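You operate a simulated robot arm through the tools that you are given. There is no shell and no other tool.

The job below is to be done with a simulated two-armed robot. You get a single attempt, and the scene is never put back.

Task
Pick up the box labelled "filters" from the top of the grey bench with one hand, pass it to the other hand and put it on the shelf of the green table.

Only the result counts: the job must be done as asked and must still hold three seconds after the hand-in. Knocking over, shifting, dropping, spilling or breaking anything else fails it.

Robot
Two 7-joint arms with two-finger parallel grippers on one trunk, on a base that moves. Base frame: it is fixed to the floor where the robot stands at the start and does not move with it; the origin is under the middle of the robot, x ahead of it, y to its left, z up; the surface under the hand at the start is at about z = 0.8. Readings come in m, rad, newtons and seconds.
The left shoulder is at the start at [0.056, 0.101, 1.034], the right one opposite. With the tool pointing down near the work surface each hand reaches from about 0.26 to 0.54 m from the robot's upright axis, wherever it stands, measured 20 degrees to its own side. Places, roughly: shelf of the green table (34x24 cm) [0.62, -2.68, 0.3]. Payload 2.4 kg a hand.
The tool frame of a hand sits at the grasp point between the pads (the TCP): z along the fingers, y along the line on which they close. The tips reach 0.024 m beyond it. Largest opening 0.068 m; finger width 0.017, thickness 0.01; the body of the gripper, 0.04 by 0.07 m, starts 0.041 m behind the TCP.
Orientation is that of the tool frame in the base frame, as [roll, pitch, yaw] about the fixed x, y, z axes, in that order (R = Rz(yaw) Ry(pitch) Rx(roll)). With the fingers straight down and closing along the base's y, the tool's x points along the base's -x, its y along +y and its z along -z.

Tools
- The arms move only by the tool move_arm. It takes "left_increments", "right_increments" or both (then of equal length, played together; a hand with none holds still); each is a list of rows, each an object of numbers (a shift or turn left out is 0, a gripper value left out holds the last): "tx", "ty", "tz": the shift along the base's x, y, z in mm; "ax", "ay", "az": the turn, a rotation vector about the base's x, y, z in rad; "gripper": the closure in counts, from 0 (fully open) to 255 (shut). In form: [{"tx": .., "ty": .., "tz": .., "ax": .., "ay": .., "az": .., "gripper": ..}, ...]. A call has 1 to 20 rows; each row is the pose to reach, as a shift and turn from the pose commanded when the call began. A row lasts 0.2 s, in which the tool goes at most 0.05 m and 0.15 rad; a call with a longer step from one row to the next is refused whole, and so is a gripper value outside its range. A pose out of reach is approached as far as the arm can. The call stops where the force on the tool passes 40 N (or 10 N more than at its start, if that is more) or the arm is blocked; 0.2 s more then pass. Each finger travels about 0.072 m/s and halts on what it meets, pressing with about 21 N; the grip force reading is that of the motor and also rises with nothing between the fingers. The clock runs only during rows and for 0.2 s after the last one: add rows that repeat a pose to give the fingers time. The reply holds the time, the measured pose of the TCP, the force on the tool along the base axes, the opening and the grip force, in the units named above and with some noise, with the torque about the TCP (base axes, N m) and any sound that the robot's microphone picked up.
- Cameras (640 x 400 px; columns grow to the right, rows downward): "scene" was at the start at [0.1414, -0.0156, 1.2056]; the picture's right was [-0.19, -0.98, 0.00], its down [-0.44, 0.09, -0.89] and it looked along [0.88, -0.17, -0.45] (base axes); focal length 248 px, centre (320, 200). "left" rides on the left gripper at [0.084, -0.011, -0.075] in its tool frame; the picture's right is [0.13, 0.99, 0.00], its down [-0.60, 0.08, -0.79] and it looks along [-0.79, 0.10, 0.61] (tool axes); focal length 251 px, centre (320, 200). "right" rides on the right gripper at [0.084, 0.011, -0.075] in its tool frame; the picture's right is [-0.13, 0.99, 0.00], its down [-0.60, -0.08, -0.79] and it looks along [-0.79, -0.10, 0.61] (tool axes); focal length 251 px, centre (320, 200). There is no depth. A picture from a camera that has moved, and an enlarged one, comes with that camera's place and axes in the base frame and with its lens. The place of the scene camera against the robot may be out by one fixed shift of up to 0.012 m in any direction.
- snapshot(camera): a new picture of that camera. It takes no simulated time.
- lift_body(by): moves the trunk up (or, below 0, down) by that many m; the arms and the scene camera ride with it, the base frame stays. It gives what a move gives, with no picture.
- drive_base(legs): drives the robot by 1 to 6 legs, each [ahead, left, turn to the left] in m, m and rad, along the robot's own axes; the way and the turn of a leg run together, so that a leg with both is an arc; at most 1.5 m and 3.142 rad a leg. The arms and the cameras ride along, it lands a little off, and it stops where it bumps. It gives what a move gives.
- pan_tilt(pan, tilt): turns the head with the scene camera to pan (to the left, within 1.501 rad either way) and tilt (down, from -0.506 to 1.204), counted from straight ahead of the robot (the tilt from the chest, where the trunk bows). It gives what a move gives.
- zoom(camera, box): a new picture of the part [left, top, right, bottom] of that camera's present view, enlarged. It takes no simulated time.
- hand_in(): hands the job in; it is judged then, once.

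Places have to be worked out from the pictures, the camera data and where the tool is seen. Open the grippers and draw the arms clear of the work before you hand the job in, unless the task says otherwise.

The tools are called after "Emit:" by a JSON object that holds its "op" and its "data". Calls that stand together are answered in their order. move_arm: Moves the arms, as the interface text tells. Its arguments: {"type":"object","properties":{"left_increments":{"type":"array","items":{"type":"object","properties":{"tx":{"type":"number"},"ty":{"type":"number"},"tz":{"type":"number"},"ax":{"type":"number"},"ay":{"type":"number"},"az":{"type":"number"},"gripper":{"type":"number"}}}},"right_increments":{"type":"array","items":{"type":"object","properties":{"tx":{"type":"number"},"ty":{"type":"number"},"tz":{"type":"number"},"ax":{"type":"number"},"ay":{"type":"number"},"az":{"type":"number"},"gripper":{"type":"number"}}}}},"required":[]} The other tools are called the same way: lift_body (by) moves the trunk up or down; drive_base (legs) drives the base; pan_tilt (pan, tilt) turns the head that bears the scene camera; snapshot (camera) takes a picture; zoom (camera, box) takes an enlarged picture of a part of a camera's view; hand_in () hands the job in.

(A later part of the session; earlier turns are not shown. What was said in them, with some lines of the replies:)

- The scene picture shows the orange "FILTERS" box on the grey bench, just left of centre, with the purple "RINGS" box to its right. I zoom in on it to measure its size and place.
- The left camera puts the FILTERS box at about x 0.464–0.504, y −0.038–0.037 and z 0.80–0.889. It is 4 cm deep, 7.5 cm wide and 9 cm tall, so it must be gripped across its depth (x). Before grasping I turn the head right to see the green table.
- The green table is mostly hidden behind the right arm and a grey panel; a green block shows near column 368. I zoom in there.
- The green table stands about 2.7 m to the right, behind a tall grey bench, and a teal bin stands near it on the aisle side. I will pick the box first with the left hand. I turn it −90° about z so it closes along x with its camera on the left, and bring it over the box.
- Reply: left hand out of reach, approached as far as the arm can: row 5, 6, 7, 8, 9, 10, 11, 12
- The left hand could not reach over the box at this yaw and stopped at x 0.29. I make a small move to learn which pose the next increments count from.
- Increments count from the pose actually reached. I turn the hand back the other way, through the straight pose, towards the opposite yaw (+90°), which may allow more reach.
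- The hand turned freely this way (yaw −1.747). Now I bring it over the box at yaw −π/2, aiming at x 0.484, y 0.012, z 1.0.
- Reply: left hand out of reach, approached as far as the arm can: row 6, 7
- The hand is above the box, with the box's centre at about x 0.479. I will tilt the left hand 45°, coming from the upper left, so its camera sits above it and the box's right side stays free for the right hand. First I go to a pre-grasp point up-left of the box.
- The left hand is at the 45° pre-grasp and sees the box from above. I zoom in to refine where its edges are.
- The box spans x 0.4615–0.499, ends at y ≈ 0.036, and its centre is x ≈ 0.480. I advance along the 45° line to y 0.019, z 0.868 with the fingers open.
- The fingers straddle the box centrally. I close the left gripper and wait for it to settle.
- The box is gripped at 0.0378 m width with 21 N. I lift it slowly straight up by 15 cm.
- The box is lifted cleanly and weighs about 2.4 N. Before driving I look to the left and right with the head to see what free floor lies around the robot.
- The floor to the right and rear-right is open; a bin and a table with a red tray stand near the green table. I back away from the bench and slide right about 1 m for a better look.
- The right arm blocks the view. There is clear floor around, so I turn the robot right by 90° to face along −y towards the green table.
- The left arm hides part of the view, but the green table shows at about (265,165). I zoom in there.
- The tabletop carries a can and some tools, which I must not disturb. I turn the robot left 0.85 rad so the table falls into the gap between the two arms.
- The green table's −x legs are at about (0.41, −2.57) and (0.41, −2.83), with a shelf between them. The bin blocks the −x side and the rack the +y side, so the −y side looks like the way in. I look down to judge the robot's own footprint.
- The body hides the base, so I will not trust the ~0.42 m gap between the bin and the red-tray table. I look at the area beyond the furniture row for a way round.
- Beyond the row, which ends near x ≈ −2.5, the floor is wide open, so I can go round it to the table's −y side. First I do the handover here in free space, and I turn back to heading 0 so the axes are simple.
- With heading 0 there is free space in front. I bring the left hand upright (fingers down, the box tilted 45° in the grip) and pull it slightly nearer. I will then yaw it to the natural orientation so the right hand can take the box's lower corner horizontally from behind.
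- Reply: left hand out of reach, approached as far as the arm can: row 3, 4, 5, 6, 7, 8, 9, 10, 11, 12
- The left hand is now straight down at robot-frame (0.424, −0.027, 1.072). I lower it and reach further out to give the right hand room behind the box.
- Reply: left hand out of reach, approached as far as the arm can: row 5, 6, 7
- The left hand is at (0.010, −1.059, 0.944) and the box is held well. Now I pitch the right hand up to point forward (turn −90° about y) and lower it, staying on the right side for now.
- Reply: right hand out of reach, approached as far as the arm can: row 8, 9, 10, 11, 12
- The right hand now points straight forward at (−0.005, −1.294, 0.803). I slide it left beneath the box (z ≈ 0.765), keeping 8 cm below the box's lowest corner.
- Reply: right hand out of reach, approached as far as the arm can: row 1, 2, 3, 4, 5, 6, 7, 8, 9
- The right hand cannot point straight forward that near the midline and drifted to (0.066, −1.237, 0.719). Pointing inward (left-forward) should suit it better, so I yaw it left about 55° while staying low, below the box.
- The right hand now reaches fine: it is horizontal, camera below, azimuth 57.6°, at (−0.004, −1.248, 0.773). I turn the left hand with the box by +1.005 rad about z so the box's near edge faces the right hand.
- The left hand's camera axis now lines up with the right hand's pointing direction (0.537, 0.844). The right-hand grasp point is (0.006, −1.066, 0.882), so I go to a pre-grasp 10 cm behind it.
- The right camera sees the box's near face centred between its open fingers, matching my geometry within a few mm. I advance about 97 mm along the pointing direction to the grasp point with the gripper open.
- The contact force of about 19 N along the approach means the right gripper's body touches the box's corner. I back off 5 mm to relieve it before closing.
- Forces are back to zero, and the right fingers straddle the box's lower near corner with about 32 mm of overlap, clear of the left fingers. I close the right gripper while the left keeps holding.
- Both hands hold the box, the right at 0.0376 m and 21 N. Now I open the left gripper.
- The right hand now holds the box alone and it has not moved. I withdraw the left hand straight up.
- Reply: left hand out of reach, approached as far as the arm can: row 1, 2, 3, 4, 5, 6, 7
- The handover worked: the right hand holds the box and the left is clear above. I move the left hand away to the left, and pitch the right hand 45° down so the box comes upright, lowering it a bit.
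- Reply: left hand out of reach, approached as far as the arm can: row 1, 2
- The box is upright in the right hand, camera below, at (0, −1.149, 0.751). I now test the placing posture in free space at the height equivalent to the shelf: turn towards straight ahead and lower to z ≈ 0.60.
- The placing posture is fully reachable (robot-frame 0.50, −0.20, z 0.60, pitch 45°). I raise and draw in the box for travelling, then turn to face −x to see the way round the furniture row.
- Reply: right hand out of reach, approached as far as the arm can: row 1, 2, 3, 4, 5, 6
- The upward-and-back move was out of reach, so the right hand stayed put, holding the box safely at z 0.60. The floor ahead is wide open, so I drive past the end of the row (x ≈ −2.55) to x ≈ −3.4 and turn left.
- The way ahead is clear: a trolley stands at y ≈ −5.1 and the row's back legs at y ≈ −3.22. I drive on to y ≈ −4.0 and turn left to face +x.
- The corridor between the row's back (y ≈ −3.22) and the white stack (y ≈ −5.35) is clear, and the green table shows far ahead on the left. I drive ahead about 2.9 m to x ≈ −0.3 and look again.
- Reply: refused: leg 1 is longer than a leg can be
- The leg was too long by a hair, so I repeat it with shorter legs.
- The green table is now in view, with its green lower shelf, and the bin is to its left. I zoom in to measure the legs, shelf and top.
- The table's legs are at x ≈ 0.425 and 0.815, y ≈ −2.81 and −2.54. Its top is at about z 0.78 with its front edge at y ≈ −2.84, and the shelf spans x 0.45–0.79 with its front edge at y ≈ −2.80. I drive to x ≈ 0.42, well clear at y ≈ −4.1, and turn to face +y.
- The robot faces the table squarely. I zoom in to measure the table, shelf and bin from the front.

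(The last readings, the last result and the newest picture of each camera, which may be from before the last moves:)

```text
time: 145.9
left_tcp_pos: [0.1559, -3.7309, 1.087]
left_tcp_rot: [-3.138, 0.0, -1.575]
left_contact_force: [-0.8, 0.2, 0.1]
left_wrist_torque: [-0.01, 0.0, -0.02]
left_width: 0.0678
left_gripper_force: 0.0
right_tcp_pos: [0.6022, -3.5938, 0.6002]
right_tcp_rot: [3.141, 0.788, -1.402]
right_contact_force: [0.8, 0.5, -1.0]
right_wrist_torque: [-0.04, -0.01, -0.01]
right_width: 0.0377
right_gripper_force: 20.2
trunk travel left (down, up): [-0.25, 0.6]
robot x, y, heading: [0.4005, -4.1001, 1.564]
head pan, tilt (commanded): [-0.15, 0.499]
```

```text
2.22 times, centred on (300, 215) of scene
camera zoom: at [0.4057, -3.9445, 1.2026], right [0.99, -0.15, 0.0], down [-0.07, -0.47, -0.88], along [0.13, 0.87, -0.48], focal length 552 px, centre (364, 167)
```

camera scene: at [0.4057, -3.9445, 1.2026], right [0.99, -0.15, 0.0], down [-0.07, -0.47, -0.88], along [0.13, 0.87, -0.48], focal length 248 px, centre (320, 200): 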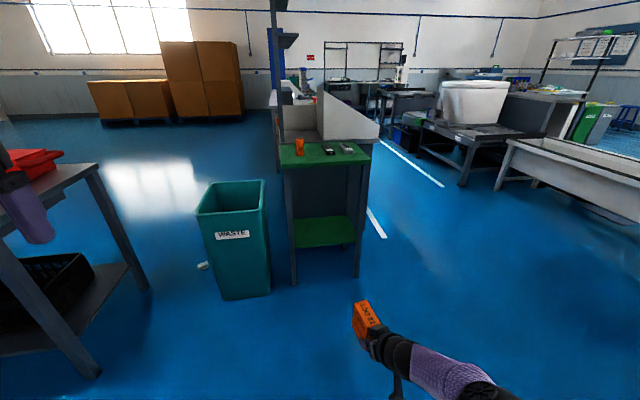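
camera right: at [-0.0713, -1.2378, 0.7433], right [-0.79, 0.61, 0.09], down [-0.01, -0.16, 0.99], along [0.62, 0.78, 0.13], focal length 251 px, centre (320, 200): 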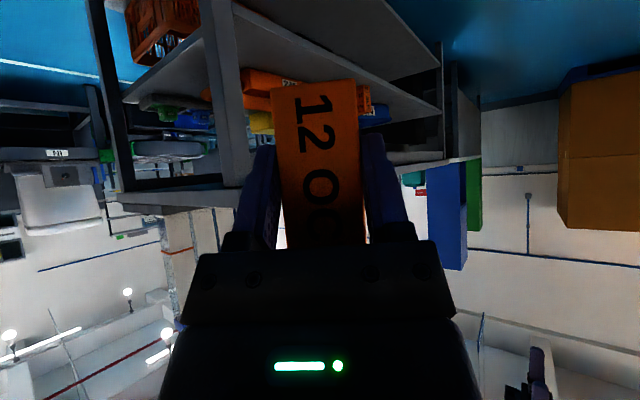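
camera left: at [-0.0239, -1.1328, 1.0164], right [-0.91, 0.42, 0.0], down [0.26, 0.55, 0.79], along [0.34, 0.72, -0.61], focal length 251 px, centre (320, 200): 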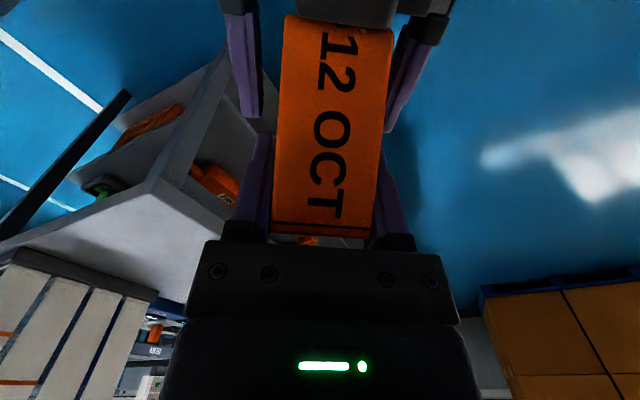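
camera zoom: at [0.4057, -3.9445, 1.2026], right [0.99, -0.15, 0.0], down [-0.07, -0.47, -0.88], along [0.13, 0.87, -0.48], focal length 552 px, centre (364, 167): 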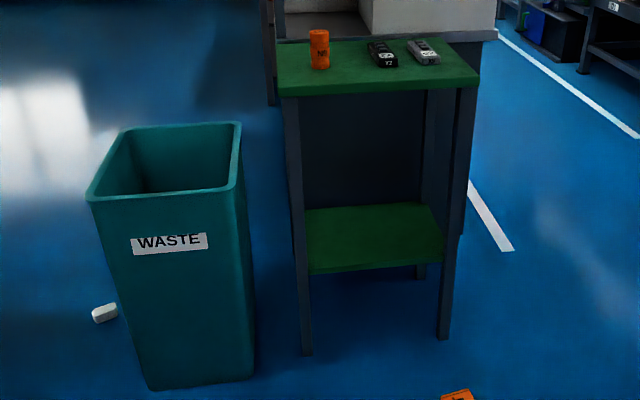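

The bin's front face is at y ≈ −2.89 (x up to 0.295, height 0.6), and the shelf's front edge is at y ≈ −2.81. I draw the left hand up and back for safety, and align the right hand to point straight at +y, a little lower and further out.

Emit:
{"op": "move_arm", "data": {"left_increments": [{"tx": -15, "ty": -25, "tz": 15}, {"tx": -30, "ty": -50, "tz": 30}, {"tx": -45, "ty": -75, "tz": 45}, {"tx": -60, "ty": -100, "tz": 60}, {"tx": -60, "ty": -100, "tz": 60}]}}

Emit:
{"op": "move_arm", "data": {"right_increments": [{"tz": -10, "ty": 8, "az": -0.04}, {"tz": -20, "ty": 15, "az": -0.08}, {"tz": -30, "ty": 22, "az": -0.12}, {"tz": -40, "ty": 30, "az": -0.17}, {"tz": -40, "ty": 30, "az": -0.17}]}}

Emit:
{"op": "snapshot", "data": {"camera": "right"}}

```text
time: 147.1
left_tcp_pos: [0.1196, -3.7897, 1.1178]
left_tcp_rot: [-3.14, -0.001, -1.573]
left_contact_force: [0.3, -0.5, 0.5]
left_wrist_torque: [0.0, -0.04, 0.01]
left_width: 0.0679
left_gripper_force: 0.1
left hand out of reach, approached as far as the arm can: row 3, 4, 5
right_tcp_pos: [0.6023, -3.5948, 0.6001]
right_tcp_rot: [3.141, 0.787, -1.402]
right_contact_force: [-0.6, -0.7, 0.4]
right_wrist_torque: [-0.07, -0.01, 0.0]
right_width: 0.0377
right_gripper_force: 21.0
trunk travel left (down, up): [-0.25, 0.6]
robot x, y, heading: [0.3996, -4.0926, 1.564]
head pan, tilt (commanded): [-0.15, 0.499]
```

```text
time: 148.3
left_tcp_pos: [0.1198, -3.79, 1.1188]
left_tcp_rot: [-3.141, 0.001, -1.575]
left_contact_force: [-0.4, -0.6, -1.1]
left_wrist_torque: [0.03, 0.01, 0.01]
left_width: 0.0679
left_gripper_force: 0.0
right_tcp_pos: [0.5995, -3.5942, 0.5942]
right_tcp_rot: [-3.14, 0.789, -1.572]
right_contact_force: [0.2, 0.1, -0.7]
right_wrist_torque: [-0.06, 0.03, 0.01]
right_width: 0.0376
right_gripper_force: 21.0
right hand out of reach, approached as far as the arm can: row 1, 2, 3, 4, 5
trunk travel left (down, up): [-0.25, 0.6]
robot x, y, heading: [0.4001, -4.0971, 1.566]
head pan, tilt (commanded): [-0.15, 0.499]
```

```text
taken
camera right: at [0.5886, -3.7072, 0.5877], right [-0.99, 0.09, 0.09], down [0.08, -0.14, 0.99], along [0.1, 0.99, 0.13], focal length 251 px, centre (320, 200)
```

right: 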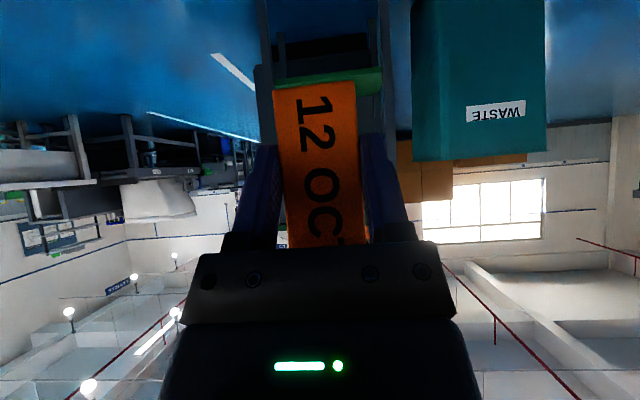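

The right hand aligned but is at the edge of its reach for going lower. I test whether pointing about 20° inward gives the extra downward reach I need.

Emit:
{"op": "move_arm", "data": {"right_increments": [{"az": 0.12}, {"az": 0.24}, {"az": 0.35}, {"tz": -15, "az": 0.35}, {"tz": -30, "az": 0.35}, {"tz": -45, "az": 0.35}, {"tz": -45, "az": 0.35}]}}

```text
time: 149.9
left_tcp_pos: [0.1191, -3.7875, 1.1186]
left_tcp_rot: [3.141, 0.0, -1.573]
left_contact_force: [-0.3, 0.5, 0.4]
left_wrist_torque: [0.0, -0.02, -0.01]
left_width: 0.0682
left_gripper_force: 0.2
right_tcp_pos: [0.583, -3.6171, 0.5904]
right_tcp_rot: [-3.14, 0.788, -1.221]
right_contact_force: [0.4, -0.5, 0.2]
right_wrist_torque: [-0.05, 0.02, 0.02]
right_width: 0.0376
right_gripper_force: 20.5
right hand out of reach, approached as far as the arm can: row 2, 3, 4, 5, 6, 7
trunk travel left (down, up): [-0.25, 0.6]
robot x, y, heading: [0.4001, -4.0967, 1.566]
head pan, tilt (commanded): [-0.15, 0.499]
```

The limit is simply the arm's full extension. I bring the right hand slightly nearer and lower, pointing straight ahead again, so that with the trunk fully down it can go below shelf level.

Emit:
{"op": "move_arm", "data": {"right_increments": [{"ty": -5, "tz": -3, "az": -0.12}, {"ty": -12, "tz": -6, "az": -0.24}, {"ty": -20, "tz": -9, "az": -0.35}, {"ty": -25, "tz": -12, "az": -0.35}, {"ty": -30, "tz": -15, "az": -0.35}, {"ty": -30, "tz": -15, "az": -0.35}]}}

```text
time: 151.3
left_tcp_pos: [0.1179, -3.7879, 1.1178]
left_tcp_rot: [-3.14, 0.0, -1.575]
left_contact_force: [0.2, 0.4, 0.3]
left_wrist_torque: [0.0, 0.0, -0.01]
left_width: 0.0679
left_gripper_force: 0.0
right_tcp_pos: [0.5987, -3.6461, 0.5657]
right_tcp_rot: [3.135, 0.788, -1.538]
right_contact_force: [0.3, 0.4, -1.5]
right_wrist_torque: [-0.05, 0.01, -0.01]
right_width: 0.0378
right_gripper_force: 21.1
right hand out of reach, approached as far as the arm can: row 3, 4, 5, 6
trunk travel left (down, up): [-0.25, 0.6]
robot x, y, heading: [0.4008, -4.0931, 1.569]
head pan, tilt (commanded): [-0.15, 0.499]
```

The right hand is at robot-frame (0.45, −0.20, 0.566), pitch 45°, aimed straight ahead. With the trunk down it can go low enough. I drive forward to y ≈ −3.55 and slide right to x ≈ 0.46, staying short of the table and bin.

Emit:
{"op": "drive_base", "data": {"legs": [[0.53, -0.06, 0]]}}

Emit:
{"op": "pan_tilt", "data": {"pan": -0.1, "tilt": 0.6}}

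Emit:
{"op": "snapshot", "data": {"camera": "scene"}}

Emit:
{"op": "snapshot", "data": {"camera": "right"}}

```text
time: 154.4
left_tcp_pos: [0.175, -3.244, 1.1176]
left_tcp_rot: [-3.139, 0.0, -1.568]
left_contact_force: [-0.4, 0.6, -0.4]
left_wrist_torque: [0.02, 0.0, 0.0]
left_width: 0.0682
left_gripper_force: 0.1
right_tcp_pos: [0.6549, -3.0965, 0.5661]
right_tcp_rot: [3.137, 0.788, -1.53]
right_contact_force: [-0.1, 0.1, -1.8]
right_wrist_torque: [-0.07, 0.0, -0.02]
right_width: 0.0376
right_gripper_force: 20.4
trunk travel left (down, up): [-0.25, 0.6]
robot x, y, heading: [0.4569, -3.5501, 1.573]
head pan, tilt (commanded): [-0.15, 0.499]
```

```text
time: 155.1
left_tcp_pos: [0.1759, -3.2443, 1.1181]
left_tcp_rot: [-3.139, -0.001, -1.566]
left_contact_force: [0.5, 0.1, 0.1]
left_wrist_torque: [0.01, 0.03, -0.04]
left_width: 0.0678
left_gripper_force: 0.0
right_tcp_pos: [0.6541, -3.0967, 0.5655]
right_tcp_rot: [3.135, 0.786, -1.529]
right_contact_force: [-0.7, 0.4, -0.6]
right_wrist_torque: [-0.08, 0.02, -0.03]
right_width: 0.0374
right_gripper_force: 21.1
trunk travel left (down, up): [-0.25, 0.6]
robot x, y, heading: [0.4558, -3.5484, 1.573]
head pan, tilt (commanded): [-0.099, 0.6]
```

```text
taken
camera scene: at [0.4586, -3.3994, 1.1935], right [1.0, -0.1, 0.0], down [-0.05, -0.56, -0.83], along [0.08, 0.82, -0.56], focal length 248 px, centre (320, 200)
```

scene: 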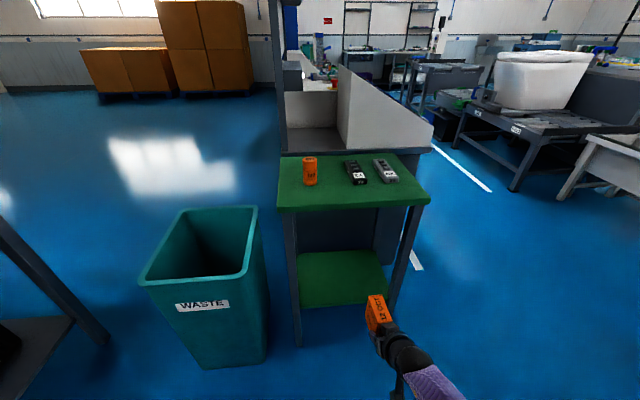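

```text
taken
camera right: at [0.6477, -3.2105, 0.5598], right [-0.99, 0.05, 0.09], down [0.09, -0.13, 0.99], along [0.06, 0.99, 0.13], focal length 251 px, centre (320, 200)
```

right: 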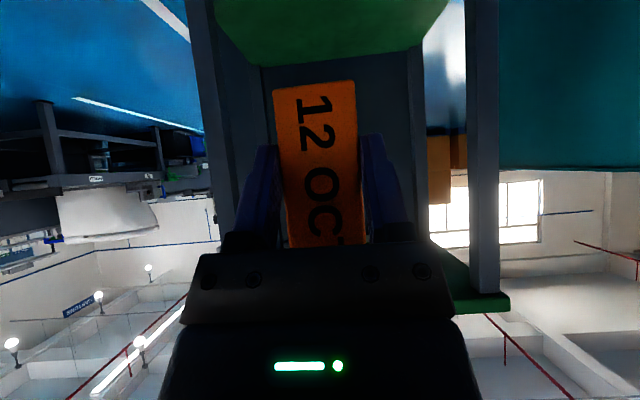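

The opening between the front legs runs from x ≈ 0.445 to 0.80, and the right camera puts the shelf surface at z ≈ 0.30. The box is at x ≈ 0.655. I lower the trunk 0.19 m so the box bottom is at about z 0.336 before driving in.

Emit:
{"op": "lift_body", "data": {"by": -0.19}}

Emit:
{"op": "snapshot", "data": {"camera": "scene"}}

Emit:
{"op": "snapshot", "data": {"camera": "right"}}

```text
time: 157.2
left_tcp_pos: [0.1747, -3.1908, 0.8801]
left_tcp_rot: [-3.14, -0.17, -1.568]
left_contact_force: [-0.9, 0.1, -0.2]
left_wrist_torque: [0.01, 0.03, 0.01]
left_width: 0.0679
left_gripper_force: 0.1
right_tcp_pos: [0.6538, -3.14, 0.3137]
right_tcp_rot: [3.128, 0.62, -1.534]
right_contact_force: [0.6, 0.3, -1.0]
right_wrist_torque: [-0.09, 0.02, 0.02]
right_width: 0.0375
right_gripper_force: 20.4
trunk travel left (down, up): [-0.06, 0.79]
robot x, y, heading: [0.4594, -3.5489, 1.573]
head pan, tilt (commanded): [-0.099, 0.6]
```

```text
taken
camera scene: at [0.4584, -3.3426, 0.9982], right [1.0, -0.1, 0.0], down [-0.05, -0.56, -0.82], along [0.08, 0.82, -0.57], focal length 248 px, centre (320, 200)
```

scene: 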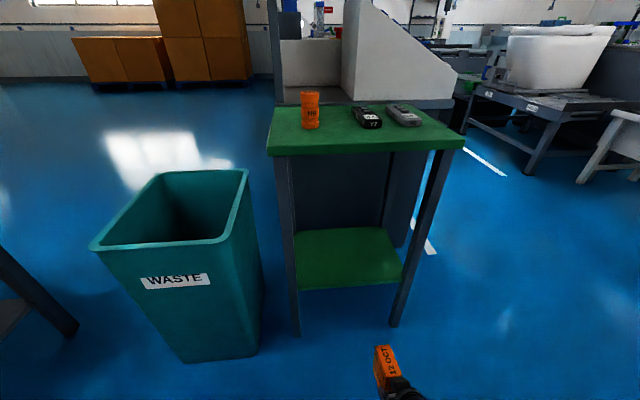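

```text
taken
camera right: at [0.6482, -3.254, 0.3264], right [-0.99, 0.06, 0.09], down [0.09, 0.03, 1.0], along [0.06, 1.0, -0.04], focal length 251 px, centre (320, 200)
```

right: 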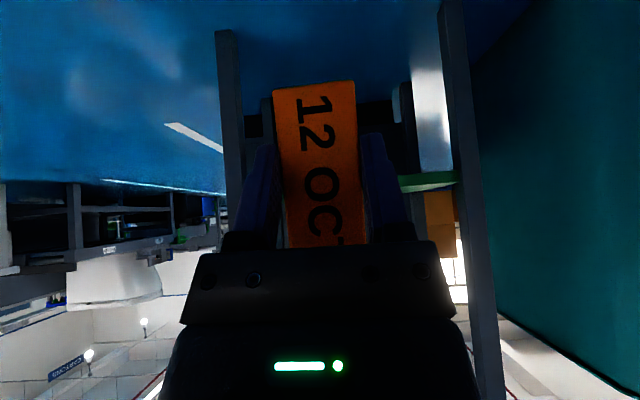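

Lowering made the trunk bow forward by about 0.168 rad, so the box now tilts forward, and the right hand is at (0.654, −3.14, 0.314). I correct by pitching the right hand up 0.168 rad and raising it, while still clear of the table.

Emit:
{"op": "move_arm", "data": {"right_increments": [{"ty": 5, "tz": 12, "ax": 0.04}, {"ty": 10, "tz": 25, "ax": 0.08}, {"ty": 18, "tz": 40, "ax": 0.12}, {"ty": 25, "tz": 55, "ax": 0.168}, {"ty": 25, "tz": 55, "ax": 0.168}]}}

Emit:
{"op": "snapshot", "data": {"camera": "right"}}

```text
time: 158.4
left_tcp_pos: [0.1764, -3.1911, 0.88]
left_tcp_rot: [-3.14, -0.171, -1.568]
left_contact_force: [0.0, -0.3, 0.9]
left_wrist_torque: [0.01, 0.01, 0.01]
left_width: 0.0682
left_gripper_force: 0.0
right_tcp_pos: [0.6731, -3.1172, 0.361]
right_tcp_rot: [3.128, 0.788, -1.53]
right_contact_force: [-0.6, 0.6, -1.3]
right_wrist_torque: [-0.06, -0.04, 0.01]
right_width: 0.0379
right_gripper_force: 20.9
right hand out of reach, approached as far as the arm can: row 1, 2, 3, 4, 5
trunk travel left (down, up): [-0.06, 0.79]
robot x, y, heading: [0.4582, -3.5495, 1.574]
head pan, tilt (commanded): [-0.099, 0.6]
```

```text
taken
camera right: at [0.6677, -3.2312, 0.3539], right [-0.99, 0.04, 0.1], down [0.1, -0.13, 0.99], along [0.05, 0.99, 0.13], focal length 251 px, centre (320, 200)
```

right: 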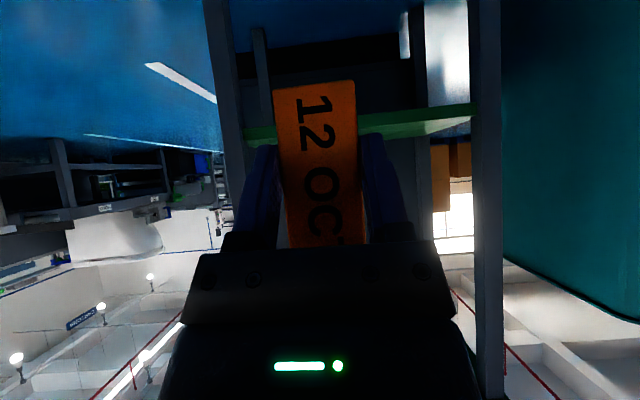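

The box is upright again (pitch 0.788), with the hand at (0.673, −3.117, 0.361). I zoom the right camera to gauge the shelf's front edge height relative to the box.

Emit:
{"op": "zoom", "data": {"camera": "right", "box": [200, 60, 520, 260]}}

Emit:
{"op": "zoom", "data": {"camera": "scene", "box": [240, 200, 480, 400]}}

```text
2.00 times, centred on (360, 160) of right
camera zoom: at [0.6677, -3.2312, 0.3539], right [-0.99, 0.04, 0.1], down [0.1, -0.13, 0.99], along [0.05, 0.99, 0.13], focal length 503 px, centre (240, 280)
```

zoom: 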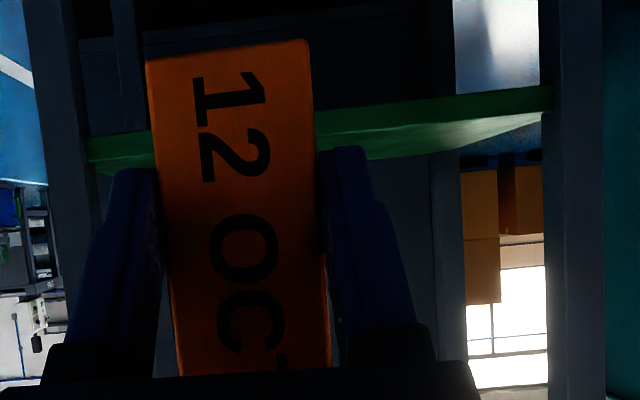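

```text
2.00 times, centred on (360, 300) of scene
camera zoom: at [0.4584, -3.3426, 0.9981], right [1.0, -0.1, 0.0], down [-0.05, -0.56, -0.82], along [0.08, 0.82, -0.57], focal length 497 px, centre (240, 0)
```

zoom: 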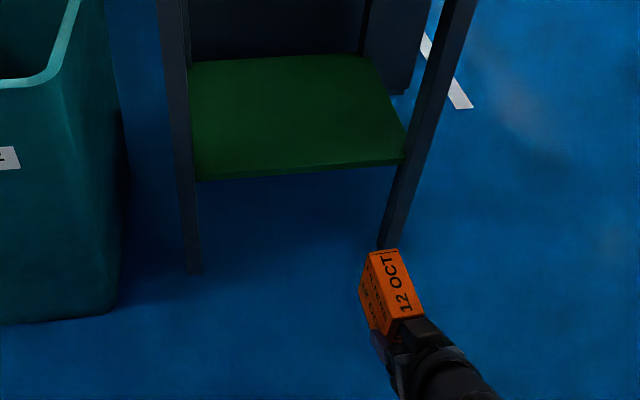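

The shelf surface is at z ≈ 0.298 and the box bottom at about 0.32. I tilt the head further down to see where the right forearm and elbow run relative to the table's right leg before moving in.

Emit:
{"op": "pan_tilt", "data": {"pan": -0.5, "tilt": 1.0}}

Emit:
{"op": "snapshot", "data": {"camera": "scene"}}

```text
time: 159.2
left_tcp_pos: [0.1755, -3.1912, 0.8808]
left_tcp_rot: [-3.14, -0.171, -1.567]
left_contact_force: [0.8, -1.0, 0.3]
left_wrist_torque: [0.0, -0.01, 0.0]
left_width: 0.0681
left_gripper_force: 0.1
right_tcp_pos: [0.6738, -3.1181, 0.3593]
right_tcp_rot: [3.124, 0.786, -1.531]
right_contact_force: [0.0, -0.6, -1.1]
right_wrist_torque: [-0.05, 0.01, 0.03]
right_width: 0.0376
right_gripper_force: 20.5
trunk travel left (down, up): [-0.06, 0.79]
robot x, y, heading: [0.4549, -3.5491, 1.572]
head pan, tilt (commanded): [-0.499, 1.0]
```

```text
taken
camera scene: at [0.483, -3.3692, 0.9662], right [0.88, -0.47, 0.0], down [-0.4, -0.74, -0.54], along [0.26, 0.48, -0.84], focal length 248 px, centre (320, 200)
```

scene: 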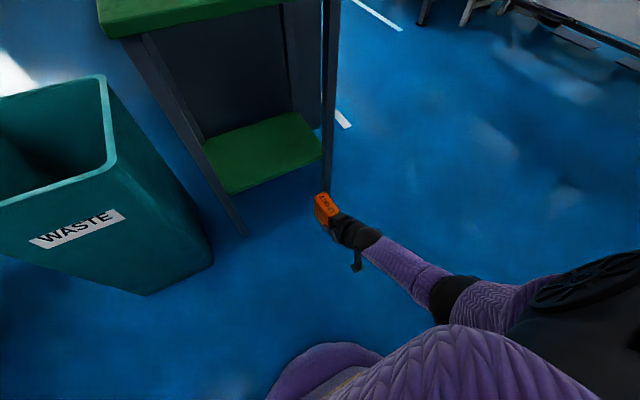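

The right arm runs straight back in line behind the hand, so it clears the table legs. I raise the trunk 2 cm for clearance and drive forward 0.2 m, then check.

Emit:
{"op": "lift_body", "data": {"by": 0.02}}

Emit:
{"op": "drive_base", "data": {"legs": [[0.2, 0, 0]]}}

Emit:
{"op": "snapshot", "data": {"camera": "scene"}}

Emit:
{"op": "snapshot", "data": {"camera": "right"}}

```text
time: 159.9
left_tcp_pos: [0.1752, -3.1907, 0.9003]
left_tcp_rot: [-3.14, -0.172, -1.567]
left_contact_force: [0.5, 0.4, 0.7]
left_wrist_torque: [-0.03, 0.02, 0.02]
left_width: 0.068
left_gripper_force: 0.1
right_tcp_pos: [0.6745, -3.1169, 0.381]
right_tcp_rot: [3.134, 0.786, -1.529]
right_contact_force: [-0.3, -0.4, -0.5]
right_wrist_torque: [-0.06, 0.02, 0.0]
right_width: 0.0376
right_gripper_force: 21.1
trunk travel left (down, up): [-0.08, 0.77]
robot x, y, heading: [0.4573, -3.5493, 1.577]
head pan, tilt (commanded): [-0.499, 1.0]
```

```text
time: 161.5
left_tcp_pos: [0.1756, -2.9907, 0.9005]
left_tcp_rot: [-3.14, -0.169, -1.568]
left_contact_force: [-0.9, 0.0, -0.6]
left_wrist_torque: [0.03, 0.0, -0.01]
left_width: 0.0683
left_gripper_force: 0.1
right_tcp_pos: [0.6771, -2.9161, 0.3797]
right_tcp_rot: [3.135, 0.79, -1.531]
right_contact_force: [0.1, -0.3, -1.7]
right_wrist_torque: [-0.05, -0.03, 0.0]
right_width: 0.0376
right_gripper_force: 20.4
trunk travel left (down, up): [-0.08, 0.77]
robot x, y, heading: [0.4579, -3.3506, 1.566]
head pan, tilt (commanded): [-0.499, 1.0]
```

```text
taken
camera scene: at [0.4828, -3.176, 0.987], right [0.88, -0.48, 0.0], down [-0.4, -0.74, -0.54], along [0.26, 0.47, -0.84], focal length 248 px, centre (320, 200)
```

scene: 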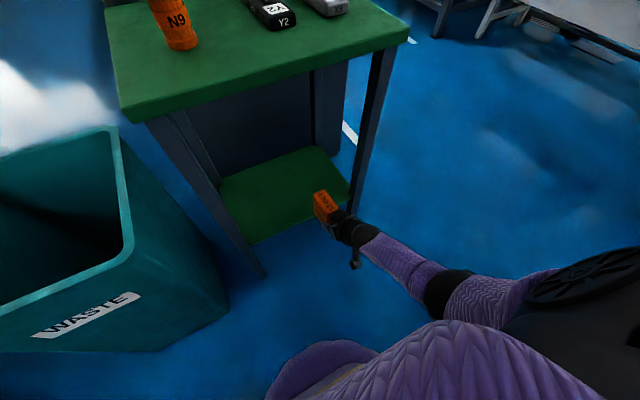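

```text
taken
camera right: at [0.6685, -3.0299, 0.3739], right [-0.99, 0.05, 0.1], down [0.09, -0.13, 0.99], along [0.06, 0.99, 0.13], focal length 251 px, centre (320, 200)
```

right: 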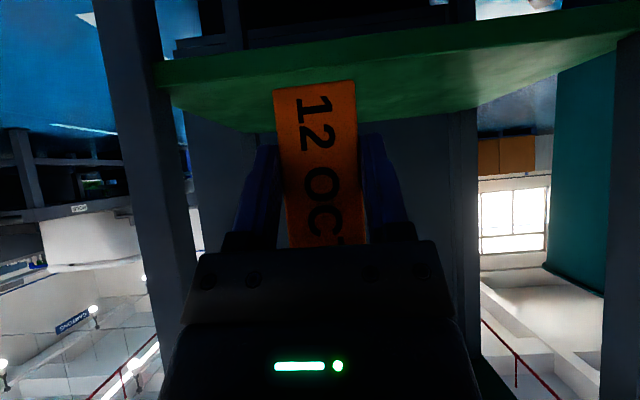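

The box is level, about 4 cm above shelf height, and just outside the front edge, centred well between the legs. I drive forward another 0.15 m.

Emit:
{"op": "drive_base", "data": {"legs": [[0.15, 0, 0]]}}

Emit:
{"op": "snapshot", "data": {"camera": "scene"}}

Emit:
{"op": "snapshot", "data": {"camera": "right"}}

Emit:
{"op": "snapshot", "data": {"camera": "left"}}

```text
time: 162.9
left_tcp_pos: [0.1765, -2.8373, 0.9013]
left_tcp_rot: [-3.14, -0.171, -1.571]
left_contact_force: [1.5, 0.1, 0.9]
left_wrist_torque: [0.02, 0.03, -0.02]
left_width: 0.068
left_gripper_force: 0.1
right_tcp_pos: [0.6761, -2.7637, 0.3798]
right_tcp_rot: [3.135, 0.788, -1.534]
right_contact_force: [-0.6, 0.1, -1.8]
right_wrist_torque: [-0.09, -0.01, 0.01]
right_width: 0.0377
right_gripper_force: 20.9
trunk travel left (down, up): [-0.08, 0.77]
robot x, y, heading: [0.4598, -3.1994, 1.569]
head pan, tilt (commanded): [-0.499, 1.0]
```

```text
taken
camera scene: at [0.4832, -3.0229, 0.987], right [0.88, -0.48, 0.0], down [-0.4, -0.74, -0.54], along [0.26, 0.47, -0.84], focal length 248 px, centre (320, 200)
```

scene: 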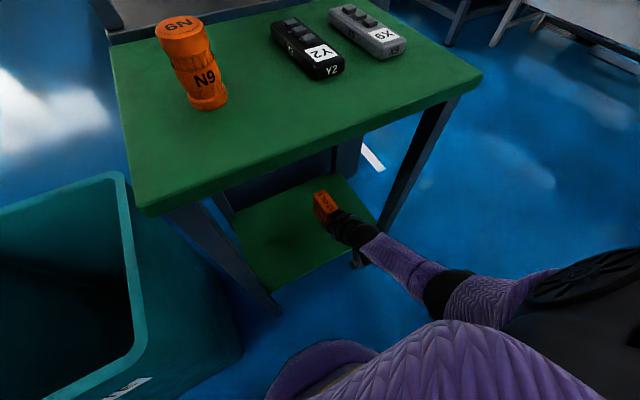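

```text
taken
camera right: at [0.6693, -2.8775, 0.3739], right [-0.99, 0.05, 0.1], down [0.09, -0.13, 0.99], along [0.06, 0.99, 0.13], focal length 251 px, centre (320, 200)
```

right: 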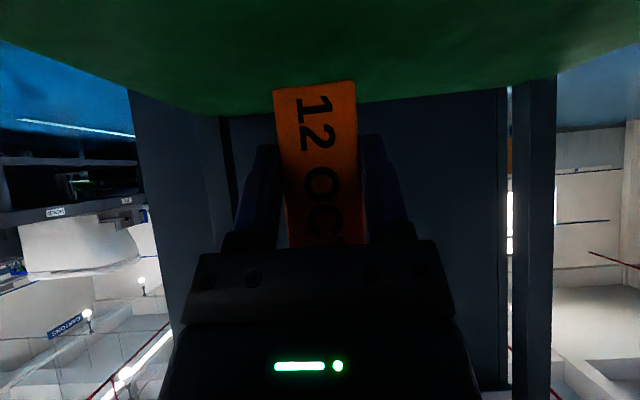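

```text
taken
camera left: at [0.1873, -2.9075, 0.9894], right [-0.99, -0.13, 0.02], down [-0.08, 0.73, 0.68], along [-0.1, 0.67, -0.73], focal length 251 px, centre (320, 200)
```

left: 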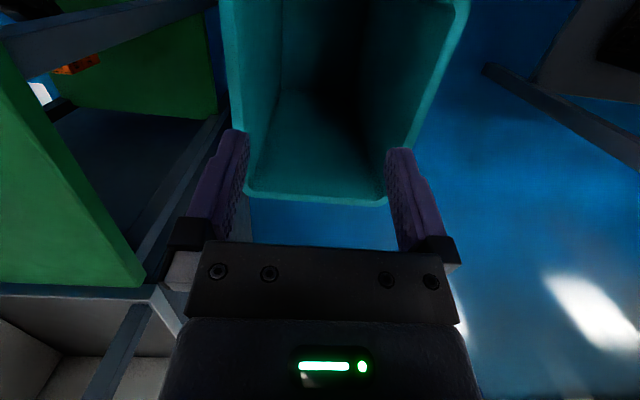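

The box is over the shelf at y −2.770 to −2.695, about 4 cm above it. I move in 2.5 cm more for margin, then lower the trunk 3 cm.

Emit:
{"op": "drive_base", "data": {"legs": [[0.025, 0, 0]]}}

Emit:
{"op": "lift_body", "data": {"by": -0.03}}

Emit:
{"op": "zoom", "data": {"camera": "right", "box": [220, 40, 420, 165]}}

Emit:
{"op": "zoom", "data": {"camera": "scene", "box": [240, 160, 400, 285]}}

```text
time: 163.7
left_tcp_pos: [0.1764, -2.8112, 0.9008]
left_tcp_rot: [-3.14, -0.171, -1.571]
left_contact_force: [-0.5, 0.1, 0.0]
left_wrist_torque: [0.02, -0.01, 0.01]
left_width: 0.0681
left_gripper_force: 0.1
right_tcp_pos: [0.6757, -2.7388, 0.3804]
right_tcp_rot: [3.136, 0.787, -1.535]
right_contact_force: [0.7, 0.5, -1.6]
right_wrist_torque: [-0.07, -0.01, -0.02]
right_width: 0.0373
right_gripper_force: 21.2
trunk travel left (down, up): [-0.08, 0.77]
robot x, y, heading: [0.4574, -3.1713, 1.571]
head pan, tilt (commanded): [-0.499, 1.0]
```

```text
time: 164.5
left_tcp_pos: [0.1765, -2.809, 0.8676]
left_tcp_rot: [-3.141, -0.175, -1.572]
left_contact_force: [0.9, -0.5, 0.3]
left_wrist_torque: [0.01, -0.04, 0.03]
left_width: 0.0683
left_gripper_force: 0.0
right_tcp_pos: [0.6762, -2.7387, 0.3497]
right_tcp_rot: [3.131, 0.787, -1.534]
right_contact_force: [0.7, 0.2, -1.1]
right_wrist_torque: [-0.07, -0.02, 0.03]
right_width: 0.0376
right_gripper_force: 21.0
trunk travel left (down, up): [-0.05, 0.8]
robot x, y, heading: [0.4597, -3.1701, 1.572]
head pan, tilt (commanded): [-0.499, 1.0]
```

```text
3.20 times, centred on (320, 102) of right
camera zoom: at [0.6701, -2.8518, 0.3438], right [-0.99, 0.05, 0.1], down [0.09, -0.13, 0.99], along [0.06, 0.99, 0.13], focal length 805 px, centre (320, 512)
```

zoom: 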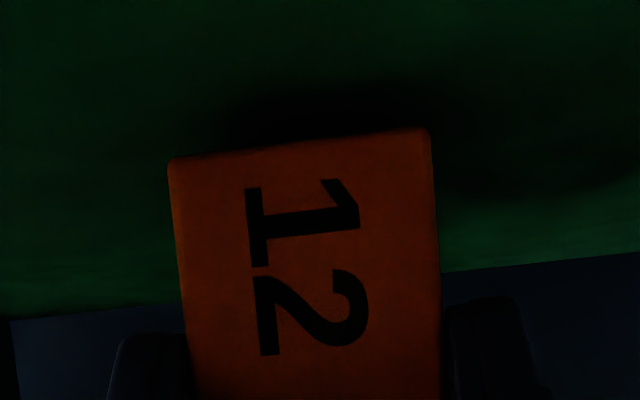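

```text
3.20 times, centred on (320, 222) of scene
camera zoom: at [0.4831, -2.9869, 0.9557], right [0.88, -0.48, 0.0], down [-0.4, -0.74, -0.54], along [0.26, 0.47, -0.84], focal length 795 px, centre (320, 128)
```

zoom: 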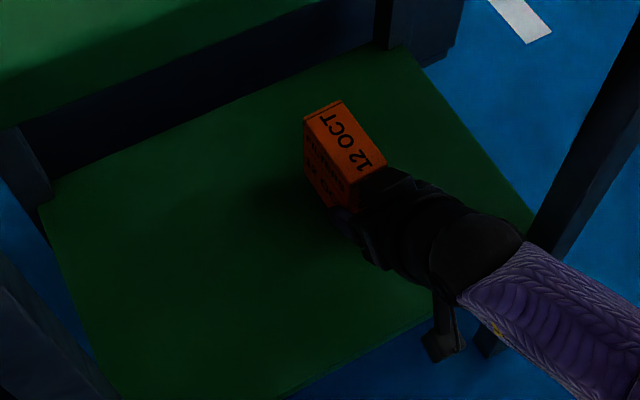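

The box bottom is at about z 0.309, roughly 1 cm above the shelf. I lower the trunk in small steps, watching the force.

Emit:
{"op": "lift_body", "data": {"by": -0.007}}

```text
time: 165.0
left_tcp_pos: [0.178, -2.8063, 0.8583]
left_tcp_rot: [-3.139, -0.18, -1.572]
left_contact_force: [0.3, -0.3, 0.3]
left_wrist_torque: [-0.02, -0.01, 0.02]
left_width: 0.0678
left_gripper_force: 0.1
right_tcp_pos: [0.6759, -2.7385, 0.3448]
right_tcp_rot: [3.13, 0.791, -1.534]
right_contact_force: [-0.6, -1.5, 10.5]
right_wrist_torque: [-0.06, -0.15, -0.02]
right_width: 0.0378
right_gripper_force: 21.0
trunk travel left (down, up): [-0.043, 0.806]
robot x, y, heading: [0.4579, -3.1678, 1.571]
head pan, tilt (commanded): [-0.499, 1.0]
```

The upward force of 10.5 N shows the box now rests on the shelf. I ease off 3 mm to relieve the pressing before opening.

Emit:
{"op": "lift_body", "data": {"by": 0.003}}

Emit:
{"op": "zoom", "data": {"camera": "scene", "box": [240, 160, 400, 285]}}

```text
time: 165.6
left_tcp_pos: [0.1766, -2.8073, 0.8618]
left_tcp_rot: [-3.139, -0.179, -1.571]
left_contact_force: [-0.1, -1.1, 0.7]
left_wrist_torque: [-0.01, 0.02, -0.01]
left_width: 0.068
left_gripper_force: 0.1
right_tcp_pos: [0.6767, -2.7393, 0.3451]
right_tcp_rot: [3.131, 0.785, -1.535]
right_contact_force: [-0.1, -0.3, -0.8]
right_wrist_torque: [-0.04, -0.02, -0.01]
right_width: 0.0379
right_gripper_force: 21.0
trunk travel left (down, up): [-0.046, 0.804]
robot x, y, heading: [0.4549, -3.169, 1.568]
head pan, tilt (commanded): [-0.499, 1.0]
```

```text
3.20 times, centred on (320, 222) of scene
camera zoom: at [0.4831, -2.9853, 0.9514], right [0.88, -0.48, 0.0], down [-0.4, -0.74, -0.54], along [0.26, 0.47, -0.84], focal length 795 px, centre (320, 128)
```

zoom: 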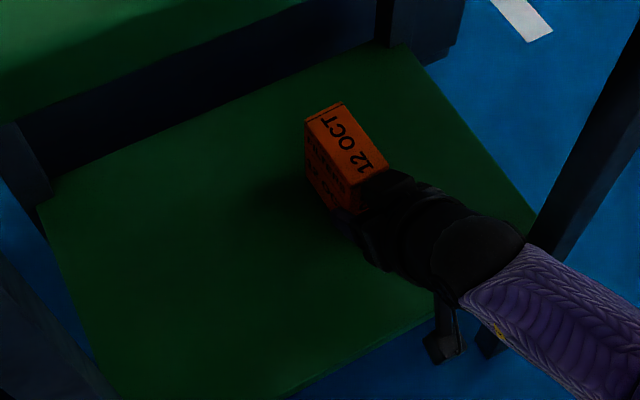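

The press is relieved, and the box is on or within a millimetre of the shelf. I open the right gripper gradually.

Emit:
{"op": "move_arm", "data": {"right_increments": [{"gripper": 118}, {"gripper": 108}, {"gripper": 95}, {"gripper": 75}, {"gripper": 50}, {"gripper": 20}, {"gripper": 0}, {"gripper": 0}, {"gripper": 0}]}}

Emit:
{"op": "zoom", "data": {"camera": "scene", "box": [240, 160, 400, 285]}}

Emit:
{"op": "snapshot", "data": {"camera": "right"}}

```text
time: 167.6
left_tcp_pos: [0.1772, -2.8063, 0.8623]
left_tcp_rot: [-3.139, -0.181, -1.57]
left_contact_force: [-1.1, -0.3, 0.0]
left_wrist_torque: [0.01, 0.02, -0.02]
left_width: 0.0681
left_gripper_force: 0.0
right_tcp_pos: [0.6777, -2.738, 0.3469]
right_tcp_rot: [3.13, 0.787, -1.533]
right_contact_force: [-0.6, 0.5, 0.8]
right_wrist_torque: [0.01, 0.02, -0.02]
right_width: 0.0679
right_gripper_force: 0.0
trunk travel left (down, up): [-0.046, 0.804]
robot x, y, heading: [0.4555, -3.1676, 1.576]
head pan, tilt (commanded): [-0.499, 1.0]
```

```text
3.20 times, centred on (320, 222) of scene
camera zoom: at [0.4831, -2.9855, 0.9515], right [0.88, -0.48, 0.0], down [-0.4, -0.74, -0.54], along [0.26, 0.47, -0.84], focal length 795 px, centre (320, 128)
```

zoom: 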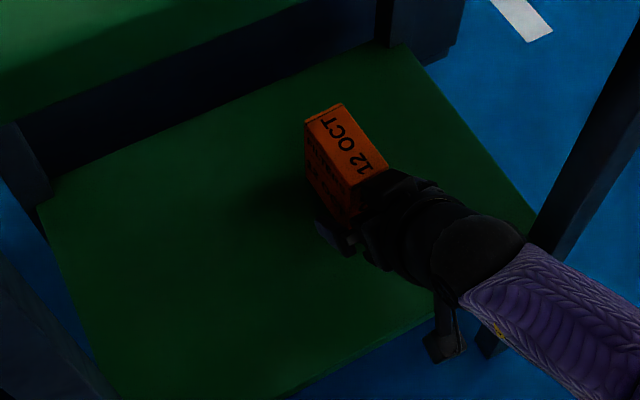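

```text
taken
camera right: at [0.6703, -2.8519, 0.3397], right [-0.99, 0.05, 0.1], down [0.09, -0.13, 0.99], along [0.06, 0.99, 0.13], focal length 251 px, centre (320, 200)
```

right: 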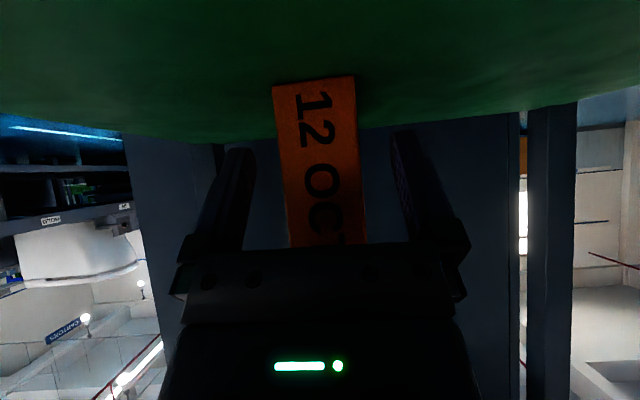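

The gripper is open and the box stands free between the fingers with clearance on both sides. I drive straight back 0.12 m to draw the hand away.

Emit:
{"op": "drive_base", "data": {"legs": [[-0.12, 0, 0]]}}

Emit:
{"op": "snapshot", "data": {"camera": "right"}}

Emit:
{"op": "snapshot", "data": {"camera": "scene"}}

```text
time: 168.8
left_tcp_pos: [0.1779, -2.925, 0.8622]
left_tcp_rot: [-3.139, -0.181, -1.573]
left_contact_force: [-0.7, 0.0, -0.2]
left_wrist_torque: [0.0, 0.0, -0.01]
left_width: 0.0678
left_gripper_force: 0.0
right_tcp_pos: [0.6778, -2.8571, 0.346]
right_tcp_rot: [3.13, 0.786, -1.535]
right_contact_force: [0.4, -0.5, -0.3]
right_wrist_torque: [0.02, 0.0, -0.01]
right_width: 0.068
right_gripper_force: 0.2
trunk travel left (down, up): [-0.046, 0.804]
robot x, y, heading: [0.455, -3.2895, 1.573]
head pan, tilt (commanded): [-0.499, 1.0]
```

```text
taken
camera right: at [0.6706, -2.9709, 0.3397], right [-0.99, 0.05, 0.1], down [0.09, -0.13, 0.99], along [0.06, 0.99, 0.13], focal length 251 px, centre (320, 200)
```

right: 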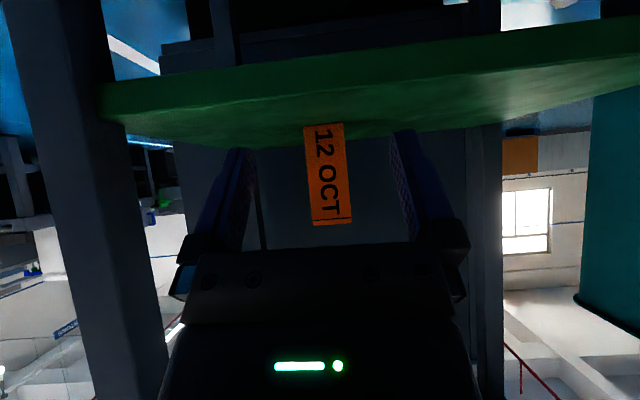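

```text
taken
camera scene: at [0.4833, -3.1042, 0.9515], right [0.88, -0.48, 0.0], down [-0.4, -0.74, -0.54], along [0.26, 0.47, -0.84], focal length 248 px, centre (320, 200)
```

scene: 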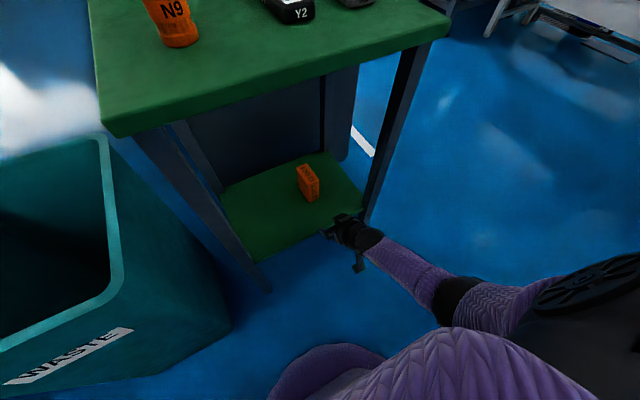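

The box stands upright on the shelf and the hand has come free. I back off further so both arms are well clear of the table and bin, then check with a final close-up.

Emit:
{"op": "drive_base", "data": {"legs": [[-0.45, 0, 0]]}}

Emit:
{"op": "pan_tilt", "data": {"pan": -0.15, "tilt": 0.5}}

Emit:
{"op": "snapshot", "data": {"camera": "scene"}}

Emit:
{"op": "zoom", "data": {"camera": "scene", "box": [240, 130, 440, 280]}}

```text
time: 171.4
left_tcp_pos: [0.174, -3.3623, 0.8618]
left_tcp_rot: [-3.139, -0.179, -1.558]
left_contact_force: [0.6, -0.2, -0.6]
left_wrist_torque: [-0.02, 0.01, 0.01]
left_width: 0.068
left_gripper_force: 0.0
right_tcp_pos: [0.6738, -3.2877, 0.346]
right_tcp_rot: [3.13, 0.788, -1.521]
right_contact_force: [0.0, 0.5, -0.7]
right_wrist_torque: [0.01, 0.0, 0.03]
right_width: 0.0682
right_gripper_force: 0.1
trunk travel left (down, up): [-0.046, 0.804]
robot x, y, heading: [0.4576, -3.7237, 1.582]
head pan, tilt (commanded): [-0.499, 1.0]
```

```text
time: 172.4
left_tcp_pos: [0.1752, -3.3633, 0.8623]
left_tcp_rot: [-3.138, -0.18, -1.56]
left_contact_force: [0.4, -0.1, 0.3]
left_wrist_torque: [0.04, -0.01, -0.04]
left_width: 0.068
left_gripper_force: 0.1
right_tcp_pos: [0.6744, -3.2887, 0.346]
right_tcp_rot: [3.13, 0.786, -1.522]
right_contact_force: [0.1, 0.7, -0.7]
right_wrist_torque: [0.01, 0.0, -0.01]
right_width: 0.0681
right_gripper_force: 0.1
trunk travel left (down, up): [-0.046, 0.804]
robot x, y, heading: [0.4559, -3.7266, 1.58]
head pan, tilt (commanded): [-0.15, 0.499]
```

```text
taken
camera scene: at [0.4628, -3.509, 0.9925], right [0.99, -0.14, 0.0], down [-0.07, -0.48, -0.88], along [0.12, 0.87, -0.48], focal length 248 px, centre (320, 200)
```

scene: 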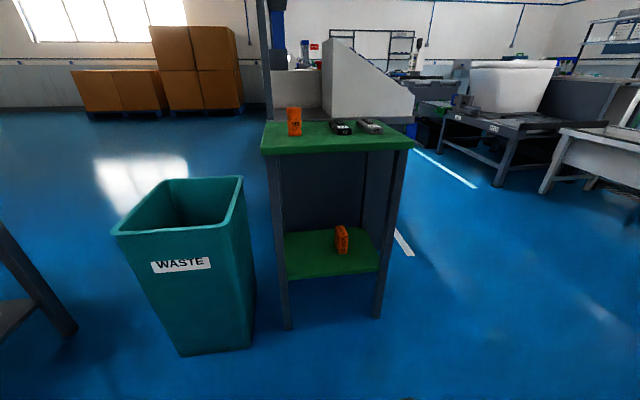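

```text
2.67 times, centred on (340, 205) of scene
camera zoom: at [0.4628, -3.509, 0.9925], right [0.99, -0.14, 0.0], down [-0.07, -0.48, -0.88], along [0.12, 0.87, -0.48], focal length 662 px, centre (267, 187)
```

zoom: 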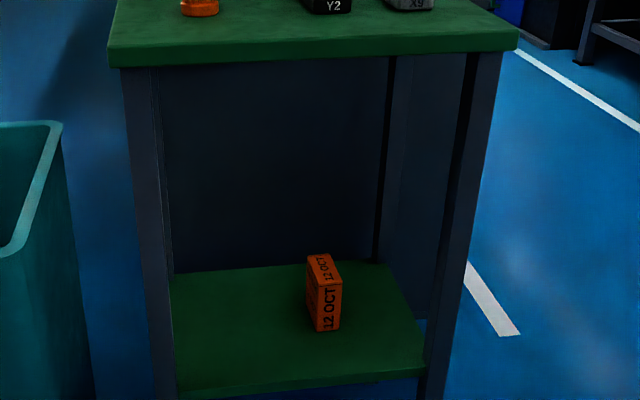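

The FILTERS box stands upright, well inside the green table's shelf. The bin and the tabletop items are undisturbed, both grippers are open, and the robot is clear, so I hand the job in.

Emit:
{"op": "hand_in", "data": {}}

```text
The job is handed in.
```

The "filters" box is standing upright on the shelf of the green table, and I've handed the job in. I haven't been told the verdict.

- **Pick and pass:** The left hand lifted the box off the grey bench and passed it to the right hand in mid-air. The right hand put it on the shelf.
- **Route:** The bin and the bench beside it blocked the near sides of the green table. I drove around the row of tables and shelving and placed the box from the far side.
- **Surroundings:** In the last pictures the bin and the items on top of the green table look undisturbed. I saw no sign of the robot bumping anything on the way.
- **End state:** Both grippers are open, and the robot is backed well away from the table.
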